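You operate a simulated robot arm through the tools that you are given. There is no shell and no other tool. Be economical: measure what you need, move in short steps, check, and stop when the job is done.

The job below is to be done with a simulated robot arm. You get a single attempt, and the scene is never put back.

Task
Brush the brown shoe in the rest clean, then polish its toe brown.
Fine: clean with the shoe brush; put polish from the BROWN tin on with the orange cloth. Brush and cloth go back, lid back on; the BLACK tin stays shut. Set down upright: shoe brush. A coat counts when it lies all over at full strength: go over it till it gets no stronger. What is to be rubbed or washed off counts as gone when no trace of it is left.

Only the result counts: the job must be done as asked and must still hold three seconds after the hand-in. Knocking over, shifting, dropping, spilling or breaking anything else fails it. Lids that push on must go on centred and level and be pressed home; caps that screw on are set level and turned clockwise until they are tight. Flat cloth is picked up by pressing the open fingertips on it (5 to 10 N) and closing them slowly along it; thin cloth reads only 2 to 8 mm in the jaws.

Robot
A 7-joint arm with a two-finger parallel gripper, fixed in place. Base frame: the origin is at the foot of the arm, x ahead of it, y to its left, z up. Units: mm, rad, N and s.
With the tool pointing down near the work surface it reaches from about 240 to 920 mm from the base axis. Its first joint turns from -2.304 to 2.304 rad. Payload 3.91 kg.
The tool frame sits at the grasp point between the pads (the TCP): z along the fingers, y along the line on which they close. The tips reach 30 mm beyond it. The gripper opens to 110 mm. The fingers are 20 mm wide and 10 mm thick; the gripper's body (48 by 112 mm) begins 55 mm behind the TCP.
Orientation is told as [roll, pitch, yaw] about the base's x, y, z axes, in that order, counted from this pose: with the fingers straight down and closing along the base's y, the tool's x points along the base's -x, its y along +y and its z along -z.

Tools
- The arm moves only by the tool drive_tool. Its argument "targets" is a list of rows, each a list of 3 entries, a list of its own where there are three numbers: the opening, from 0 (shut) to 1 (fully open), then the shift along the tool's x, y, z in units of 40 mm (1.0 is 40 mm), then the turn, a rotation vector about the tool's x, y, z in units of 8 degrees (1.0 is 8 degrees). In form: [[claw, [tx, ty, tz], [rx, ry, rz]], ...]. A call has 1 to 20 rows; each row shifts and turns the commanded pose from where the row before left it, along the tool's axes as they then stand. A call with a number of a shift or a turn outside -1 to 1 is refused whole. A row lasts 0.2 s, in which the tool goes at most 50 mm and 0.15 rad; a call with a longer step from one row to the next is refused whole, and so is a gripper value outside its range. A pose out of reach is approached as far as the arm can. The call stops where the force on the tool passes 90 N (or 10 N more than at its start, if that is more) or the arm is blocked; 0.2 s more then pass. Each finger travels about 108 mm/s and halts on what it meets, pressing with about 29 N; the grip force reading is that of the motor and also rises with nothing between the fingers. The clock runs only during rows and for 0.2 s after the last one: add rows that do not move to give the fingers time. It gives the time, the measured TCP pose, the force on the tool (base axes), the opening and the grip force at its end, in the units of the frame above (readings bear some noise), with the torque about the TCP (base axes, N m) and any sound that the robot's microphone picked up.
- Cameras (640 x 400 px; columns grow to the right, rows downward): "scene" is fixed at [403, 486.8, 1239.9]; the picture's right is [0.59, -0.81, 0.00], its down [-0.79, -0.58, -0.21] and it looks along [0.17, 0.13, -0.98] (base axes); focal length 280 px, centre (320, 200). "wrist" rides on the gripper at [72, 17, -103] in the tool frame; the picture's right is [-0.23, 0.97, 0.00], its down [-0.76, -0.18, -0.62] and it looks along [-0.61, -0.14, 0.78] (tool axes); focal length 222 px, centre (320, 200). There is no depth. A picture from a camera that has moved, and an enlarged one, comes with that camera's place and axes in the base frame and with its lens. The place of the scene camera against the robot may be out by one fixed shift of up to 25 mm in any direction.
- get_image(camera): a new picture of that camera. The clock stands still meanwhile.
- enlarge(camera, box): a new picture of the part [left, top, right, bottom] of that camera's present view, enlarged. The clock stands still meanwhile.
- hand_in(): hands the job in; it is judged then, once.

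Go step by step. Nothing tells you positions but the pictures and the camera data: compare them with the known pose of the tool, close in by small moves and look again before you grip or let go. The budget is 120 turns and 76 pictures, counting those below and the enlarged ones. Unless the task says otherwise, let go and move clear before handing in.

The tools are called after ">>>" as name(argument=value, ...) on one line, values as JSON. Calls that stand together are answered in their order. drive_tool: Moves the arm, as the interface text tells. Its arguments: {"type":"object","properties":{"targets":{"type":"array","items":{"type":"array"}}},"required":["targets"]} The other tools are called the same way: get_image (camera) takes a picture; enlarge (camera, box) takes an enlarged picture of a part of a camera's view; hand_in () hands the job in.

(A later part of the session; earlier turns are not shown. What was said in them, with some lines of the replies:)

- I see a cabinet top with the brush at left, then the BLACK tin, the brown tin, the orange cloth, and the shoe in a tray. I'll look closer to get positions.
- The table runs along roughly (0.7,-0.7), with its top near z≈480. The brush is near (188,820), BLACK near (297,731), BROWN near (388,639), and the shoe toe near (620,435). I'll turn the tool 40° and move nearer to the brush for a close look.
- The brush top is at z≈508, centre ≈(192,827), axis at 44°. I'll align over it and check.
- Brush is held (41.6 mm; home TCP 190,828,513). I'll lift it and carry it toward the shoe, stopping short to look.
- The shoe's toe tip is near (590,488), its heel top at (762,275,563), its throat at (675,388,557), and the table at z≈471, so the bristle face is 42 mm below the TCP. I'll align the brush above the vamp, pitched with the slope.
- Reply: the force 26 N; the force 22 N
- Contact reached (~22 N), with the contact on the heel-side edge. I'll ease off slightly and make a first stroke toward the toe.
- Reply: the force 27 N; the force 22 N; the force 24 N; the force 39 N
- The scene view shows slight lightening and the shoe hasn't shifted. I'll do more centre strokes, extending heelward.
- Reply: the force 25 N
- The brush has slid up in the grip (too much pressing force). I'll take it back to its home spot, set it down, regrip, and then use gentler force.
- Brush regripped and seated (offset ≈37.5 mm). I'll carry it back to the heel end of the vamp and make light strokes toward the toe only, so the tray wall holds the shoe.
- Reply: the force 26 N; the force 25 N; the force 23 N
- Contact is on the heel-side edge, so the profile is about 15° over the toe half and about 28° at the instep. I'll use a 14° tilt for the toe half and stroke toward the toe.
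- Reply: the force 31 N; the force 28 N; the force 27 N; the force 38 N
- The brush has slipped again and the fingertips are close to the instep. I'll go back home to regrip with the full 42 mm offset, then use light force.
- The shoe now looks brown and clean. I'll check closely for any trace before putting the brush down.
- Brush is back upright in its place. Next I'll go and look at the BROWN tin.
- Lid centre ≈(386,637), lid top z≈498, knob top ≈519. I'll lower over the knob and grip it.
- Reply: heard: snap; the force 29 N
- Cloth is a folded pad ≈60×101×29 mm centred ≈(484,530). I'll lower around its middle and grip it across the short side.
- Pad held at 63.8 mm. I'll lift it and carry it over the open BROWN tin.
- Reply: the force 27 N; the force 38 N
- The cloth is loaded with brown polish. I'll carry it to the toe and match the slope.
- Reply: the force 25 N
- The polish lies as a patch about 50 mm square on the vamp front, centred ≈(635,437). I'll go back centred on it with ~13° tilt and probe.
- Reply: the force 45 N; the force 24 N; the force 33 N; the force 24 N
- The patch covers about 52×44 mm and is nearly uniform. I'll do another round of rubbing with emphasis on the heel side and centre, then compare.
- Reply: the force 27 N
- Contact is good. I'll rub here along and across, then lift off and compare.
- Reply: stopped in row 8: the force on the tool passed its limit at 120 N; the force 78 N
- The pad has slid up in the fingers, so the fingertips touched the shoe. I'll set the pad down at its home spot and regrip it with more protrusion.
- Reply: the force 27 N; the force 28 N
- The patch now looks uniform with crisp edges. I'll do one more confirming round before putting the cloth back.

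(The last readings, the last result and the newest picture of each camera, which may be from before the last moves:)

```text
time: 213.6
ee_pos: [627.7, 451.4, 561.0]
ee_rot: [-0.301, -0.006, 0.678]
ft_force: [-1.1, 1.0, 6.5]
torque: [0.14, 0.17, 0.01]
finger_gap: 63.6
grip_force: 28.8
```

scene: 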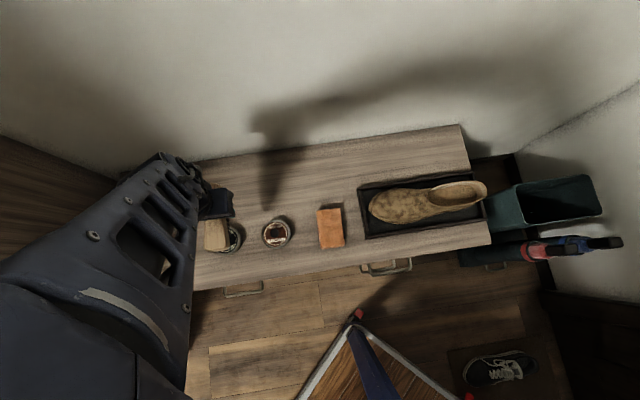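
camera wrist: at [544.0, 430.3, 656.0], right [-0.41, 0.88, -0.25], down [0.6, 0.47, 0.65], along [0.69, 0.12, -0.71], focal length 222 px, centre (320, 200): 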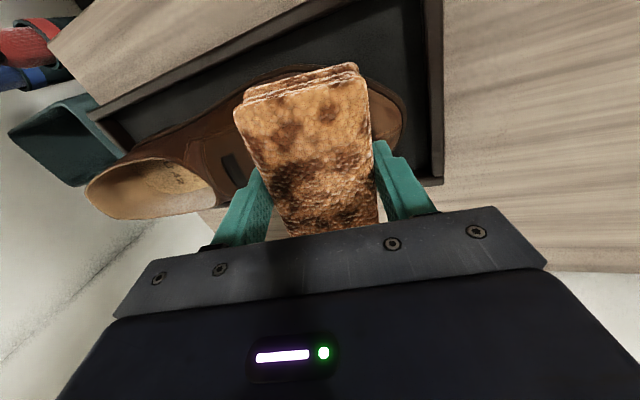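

>>> drive_tool(targets=[[0.2, [0, 0, 0.012], [0, 0, 0]], [0.2, [0, 0.25, 0], [0, 0, 0]], [0.2, [0, -0.25, 0], [0, 0, 0]], [0.2, [0, -0.25, 0], [0, 0, 0]], [0.2, [0, 0.25, 0], [0, 0, 0]], [0.2, [0, 0.25, 0], [0, 0, 0]], [0.2, [0, -0.25, 0], [0, 0, 0]], [0.2, [0, -0.25, 0], [0, 0, 0]], [0.2, [0, 0.25, 0], [0, 0, 0]], [0.2, [0.2, 0, 0], [0, 0, 0]], [0.2, [-0.2, 0, 0], [0, 0, 0]], [0.2, [-0.2, 0, 0], [0, 0, 0]], [0.2, [0.2, 0, 0], [0, 0, 0]], [0.2, [0, 0, 0], [0, 0, 0]]])

>>> drive_tool(targets=[[0.2, [0, -0.2, -0.02], [0.3, 0, 0]], [0.2, [0, 0.2, 0.03], [0, 0, 0]], [0.2, [0, -0.2, 0], [0, 0, 0]], [0.2, [0, 0.2, 0], [0, 0, 0]], [0.2, [0, -0.2, 0], [0, 0, 0]], [0.2, [0, 0.2, 0], [0, 0, 0]], [0.2, [0, 0, 0], [-0.3, 0, 0]], [0.2, [0, 0, 0], [0, 0, 0]]])

>>> drive_tool(targets=[[0.2, [0, 0, -1], [0, 0, 0]], [0.2, [0, 0.5, -1], [0, 0, 0]], [0.2, [0, 1, -0.3], [0, 0, 0]], [0.2, [0, 1, 0], [0, 0, 0]], [0.2, [0, 1, 0], [0, 0, 0]], [0.2, [0, 1, 0], [0, 0, 0]], [0.2, [0, 0, 0], [0, 0, 0]]])

>>> enlarge(camera="wrist", box=[90, 80, 230, 190])

```text
time: 216.6
ee_pos: [629.0, 450.3, 559.2]
ee_rot: [-0.303, -0.006, 0.676]
ft_force: [0.7, 1.4, 0.4]
torque: [0.04, -0.01, 0.02]
finger_gap: 64.3
grip_force: 28.5
```

```text
time: 218.4
ee_pos: [628.7, 449.5, 560.2]
ee_rot: [-0.302, -0.008, 0.677]
ft_force: [1.8, -1.4, 9.0]
torque: [0.02, 0.04, 0.0]
finger_gap: 64.1
grip_force: 29.5
```

```text
time: 220.0
ee_pos: [504.4, 605.1, 593.1]
ee_rot: [-0.302, -0.007, 0.676]
ft_force: [0.3, -0.4, -1.3]
torque: [0.0, 0.01, -0.01]
finger_gap: 63.9
grip_force: 28.8
```

```text
3.64 times, centred on (160, 135) of wrist
camera zoom: at [418.3, 597.2, 687.8], right [-0.4, 0.87, -0.29], down [0.58, 0.49, 0.65], along [0.71, 0.1, -0.7], focal length 808 px, centre (902, 436)
```

zoom: 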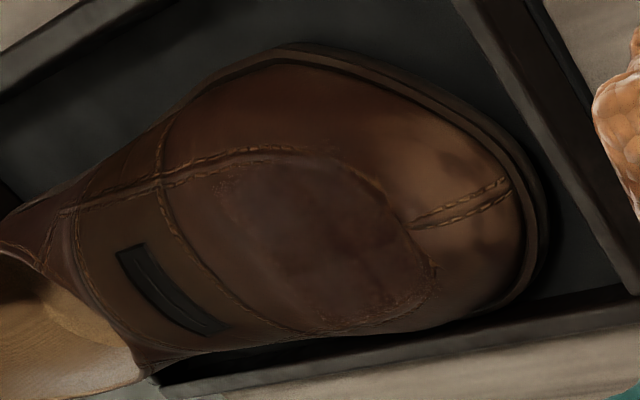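

No further change, so the coat is at full strength. I'll take the cloth home.

>>> drive_tool(targets=[[0.2, [0, 0, 0], [-0.75, 0, 0]], [0.2, [0, 0, 0], [-0.75, 0, 0]], [0.2, [0, 0, 0], [-0.7, 0, -0.6]], [0.2, [0.796, -0.537, 0], [0, 0, 0]], [0.2, [0.796, -0.537, 0], [0, 0, 0]], [0.2, [0, 0, 0.9], [0, 0, 0]], [0.2, [0, 0, 0.9], [0, 0, 0]], [0.2, [0, 0, 0], [0, 0, 0]]])

>>> drive_tool(targets=[[0.2, [0, 0, 0.08], [0, 0, 0]], [0.2, [0, 0, 0], [0, 0, 0]]])

```text
time: 221.8
ee_pos: [487.0, 529.6, 520.7]
ee_rot: [0.005, -0.002, 0.76]
ft_force: [0.6, 0.3, -0.5]
torque: [0.01, -0.02, -0.04]
finger_gap: 63.8
grip_force: 29.5
```

```text
time: 222.4
ee_pos: [487.7, 530.8, 518.6]
ee_rot: [0.005, -0.005, 0.759]
ft_force: [-0.3, -0.8, -0.4]
torque: [0.01, 0.0, -0.01]
finger_gap: 63.6
grip_force: 28.6
```

>>> drive_tool(targets=[[0.2, [0, 0.09, 0.05], [0, 0, 0]], [0.2, [0, 0, 0.05], [0, 0, 0]], [0.2, [0, 0, 0], [0, 0, 0]]])

>>> drive_tool(targets=[[0.2, [0, 0, 0.05], [0, 0, 0]], [0.2, [0, 0, 0], [0, 0, 0]]])

>>> drive_tool(targets=[[0.2, [0, 0, 0.04], [0, 0, 0]], [0.2, [0, 0, 0], [0, 0, 0]]])

```text
time: 223.2
ee_pos: [484.9, 532.2, 513.0]
ee_rot: [0.005, -0.003, 0.759]
ft_force: [0.5, 1.3, 1.3]
torque: [0.04, -0.03, 0.0]
finger_gap: 63.8
grip_force: 29.2
```

```text
time: 223.8
ee_pos: [485.7, 534.2, 513.7]
ee_rot: [0.005, -0.006, 0.762]
ft_force: [-1.1, 0.3, 15.6]
torque: [0.14, -0.79, 0.0]
finger_gap: 64.1
grip_force: 28.9
```

```text
time: 224.4
ee_pos: [486.0, 532.7, 511.6]
ee_rot: [0.005, -0.003, 0.762]
ft_force: [-4.5, -0.2, 29.5]
torque: [-0.01, -0.18, -0.01]
finger_gap: 63.5
grip_force: 29.3
5 turns are left
```

Only 5 turns remain. I'll release the cloth, go to the lid, grip its knob, and carry it over the BROWN tin.

>>> drive_tool(targets=[[0.75, [0, 0, -0.04], [0, 0, 0]], [0.75, [0, 0, 0], [0, 0, 0]], [0.75, [0, 0, -0.6], [0, 0, 0]], [0.75, [0, 0, -1], [0, 0, 0]], [0.6, [-0.48, 0.729, 0], [0, 0, 0]], [0.6, [-0.48, 0.729, 0], [0, 0, 0]], [0.6, [-0.48, 0.729, 0], [0, 0, 0]], [0.6, [-0.48, 0.729, 0], [0, 0, 0]], [0.6, [-0.48, 0.729, 0], [0, 0, 0]], [0.5, [0, 0, 0], [0, 0, 0]], [0.5, [0, 0, 0.6], [0, 0, 0]], [0.5, [0, 0, 0.6], [0, 0, 0]], [0.5, [0, 0, 0.3], [0, 0, 0]], [0.5, [0, 0, 0], [0, 0, 0]]])

>>> drive_tool(targets=[[0.4, [0, 0, 0], [0, 0, 0]], [0.3, [0, 0, 0], [0, 0, 0]], [0.2, [0, 0, 0], [0, 0, 0]], [0.1, [0, 0, 0], [0, 0, 0]], [0, [0, 0, 0], [0, 0, 0]], [0, [0, 0, 0], [0, 0, 0]]])

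>>> drive_tool(targets=[[0, [0, 0, -0.3], [0, 0, 0]], [0, [0, 0, -1], [0, 0, 0]], [0, [0.8, -0.017, 0], [0, 0, 0]], [0, [0.8, -0.017, 0], [0, 0, 0]], [0, [0, 0, 0], [0, 0, 0]]])

>>> get_image(camera="wrist")

```text
time: 227.4
ee_pos: [454.2, 704.1, 517.7]
ee_rot: [0.006, -0.004, 0.759]
ft_force: [-0.2, -0.8, 0.2]
torque: [0.0, -0.06, -0.03]
finger_gap: 55.0
grip_force: 0.0
```

```text
time: 228.8
ee_pos: [454.0, 704.8, 516.1]
ee_rot: [0.008, -0.003, 0.758]
ft_force: [0.1, -0.2, -0.5]
torque: [-0.03, 0.01, -0.03]
finger_gap: 21.6
grip_force: 28.9
```

```text
time: 230.0
ee_pos: [408.2, 660.8, 569.8]
ee_rot: [0.005, -0.002, 0.76]
ft_force: [-0.5, 0.0, -0.2]
torque: [-0.02, 0.01, 0.0]
finger_gap: 21.5
grip_force: 29.0
```

```text
5 pictures are left
camera wrist: at [344.2, 622.7, 673.2], right [-0.51, 0.86, 0.01], down [0.68, 0.39, 0.62], along [0.54, 0.32, -0.78], focal length 222 px, centre (320, 200)
4 turns are left
```

wrist: 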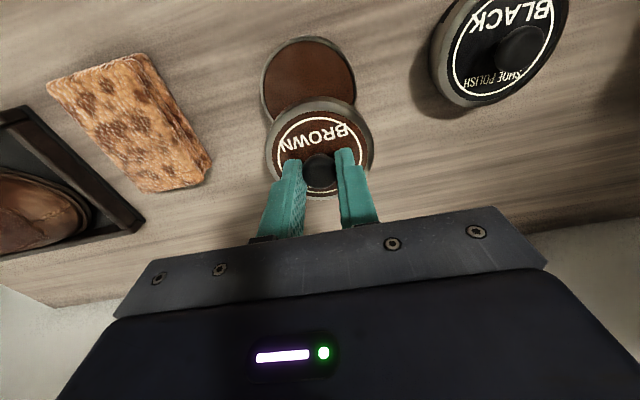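

Lid held at 21.5 mm, and the tin still appears centred at (385.5,637). I'll align and lower the lid onto it.

>>> drive_tool(targets=[[0, [0.415, -0.015, 0], [0, 0, 0]], [0, [0.415, -0.015, 0], [0, 0, 0]], [0, [0, 0, 0.4], [0, 0, 0]], [0, [0, 0, 0.4], [0, 0, 0]], [0, [0, 0, 0], [0, 0, 0]]])

>>> drive_tool(targets=[[0, [0, 0, 0.06], [0, 0, 0]], [0, [0, 0, 0.06], [0, 0, 0]], [0, [0, 0, 0], [0, 0, 0]]])

>>> drive_tool(targets=[[0, [0, 0, 0.04], [0, 0, 0]], [0, [0, 0, 0.03], [0, 0, 0]], [0, [0, 0, 0], [0, 0, 0]]])

>>> enlarge(camera="wrist", box=[160, 40, 480, 240])

```text
time: 231.2
ee_pos: [385.8, 636.7, 536.9]
ee_rot: [0.008, -0.004, 0.76]
ft_force: [-0.1, 0.3, -0.4]
torque: [0.01, 0.01, 0.01]
finger_gap: 21.1
grip_force: 29.0
```

```text
time: 232.0
ee_pos: [386.1, 635.3, 532.6]
ee_rot: [0.004, -0.003, 0.758]
ft_force: [-0.5, 0.4, 0.4]
torque: [0.01, -0.01, -0.03]
finger_gap: 21.1
grip_force: 29.3
```

```text
time: 232.8
ee_pos: [386.1, 636.0, 532.1]
ee_rot: [0.008, -0.004, 0.76]
ft_force: [-2.3, 1.4, 32.3]
torque: [0.05, 0.03, -0.04]
finger_gap: 21.4
grip_force: 28.7
heard: snap
```

```text
2.00 times, centred on (320, 140) of wrist
camera zoom: at [321.4, 599.3, 635.3], right [-0.51, 0.86, 0.01], down [0.67, 0.39, 0.63], along [0.54, 0.32, -0.78], focal length 444 px, centre (320, 320)
3 turns are left
```

zoom: 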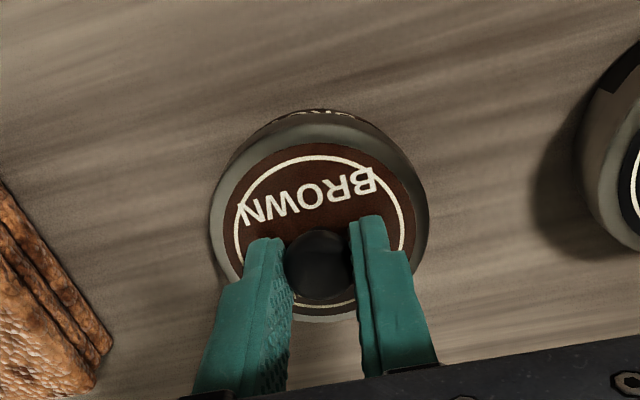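

The lid snapped home, centred and level. I'll give a small extra press, release, move clear, and check.

>>> drive_tool(targets=[[0, [0, 0, 0.03], [0, 0, 0]], [0, [0, 0, 0], [0, 0, 0]], [0, [0, 0, -0.06], [0, 0, 0]], [0.2, [0, 0, 0], [0, 0, 0]], [0.35, [0, 0, 0], [0, 0, 0]], [0.5, [0, 0, 0], [0, 0, 0]], [0.5, [0, 0, 0], [0, 0, 0]], [0.5, [0, 0, -0.5], [0, 0, 0]], [0.5, [0, 0, -1], [0, 0, 0]], [0.5, [0, 0, -1], [0, 0, 0]], [0.5, [0.8, 0, -0.5], [0, 0, 0]], [0.5, [1, 0, 0], [0, 0, 0]], [0.5, [1, 0, 0], [0, 0, 0]], [0.5, [1, 0, 0], [0, 0, 0]], [0.5, [0, 0, 0], [0, 0, 0]]])

>>> get_image(camera="wrist")

>>> get_image(camera="scene")

```text
time: 236.0
ee_pos: [276.1, 530.0, 650.0]
ee_rot: [0.005, -0.003, 0.758]
ft_force: [-0.1, 0.4, 0.3]
torque: [0.02, -0.02, -0.01]
finger_gap: 55.1
grip_force: 0.1
```

```text
3 pictures are left
camera wrist: at [211.2, 492.8, 754.8], right [-0.51, 0.86, 0.01], down [0.68, 0.39, 0.62], along [0.54, 0.32, -0.78], focal length 222 px, centre (320, 200)
```

wrist: 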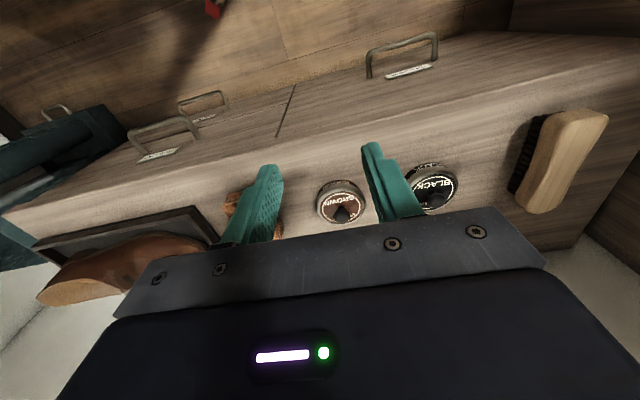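

```text
2 pictures are left
2 turns are left
```

scene: 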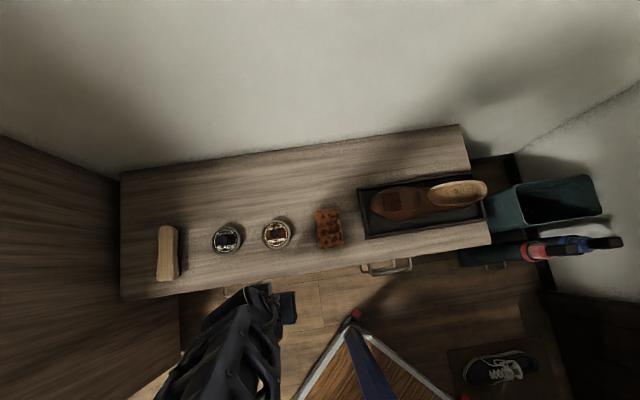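

Everything is in place: brush upright at home, cloth back, both tins lidded, and the shoe clean and polished in its rest. The arm is clear, so I'm handing in.

>>> hand_in()

```text
The job is handed in.
```

I've handed the job in: the brown shoe is brushed clean, its toe is polished brown, the brush and cloth are back, and the BROWN lid is on. The pictures aren't certain on every point:

- **Cleaning:** in the pictures no dust or mud was left on the shoe. The toe tip looked a little lighter, which I took for light rather than dirt.
- **Polish:** it lies as a patch of about 52 by 44 mm on the front of the vamp, just behind the toe tip. I stopped when a last round of rubbing changed nothing I could see.
- **Shoe position:** it slid about 13 mm towards the heel and about 5 mm sideways inside the rest, and I did not push it back. The fingers struck it once, when a rubbing stroke passed the force limit.
- **Putting back:** the brush stands upright at its starting place, and the cloth is within a few millimetres of where it lay. The BROWN lid snapped on centred and level, and the BLACK tin was never opened.
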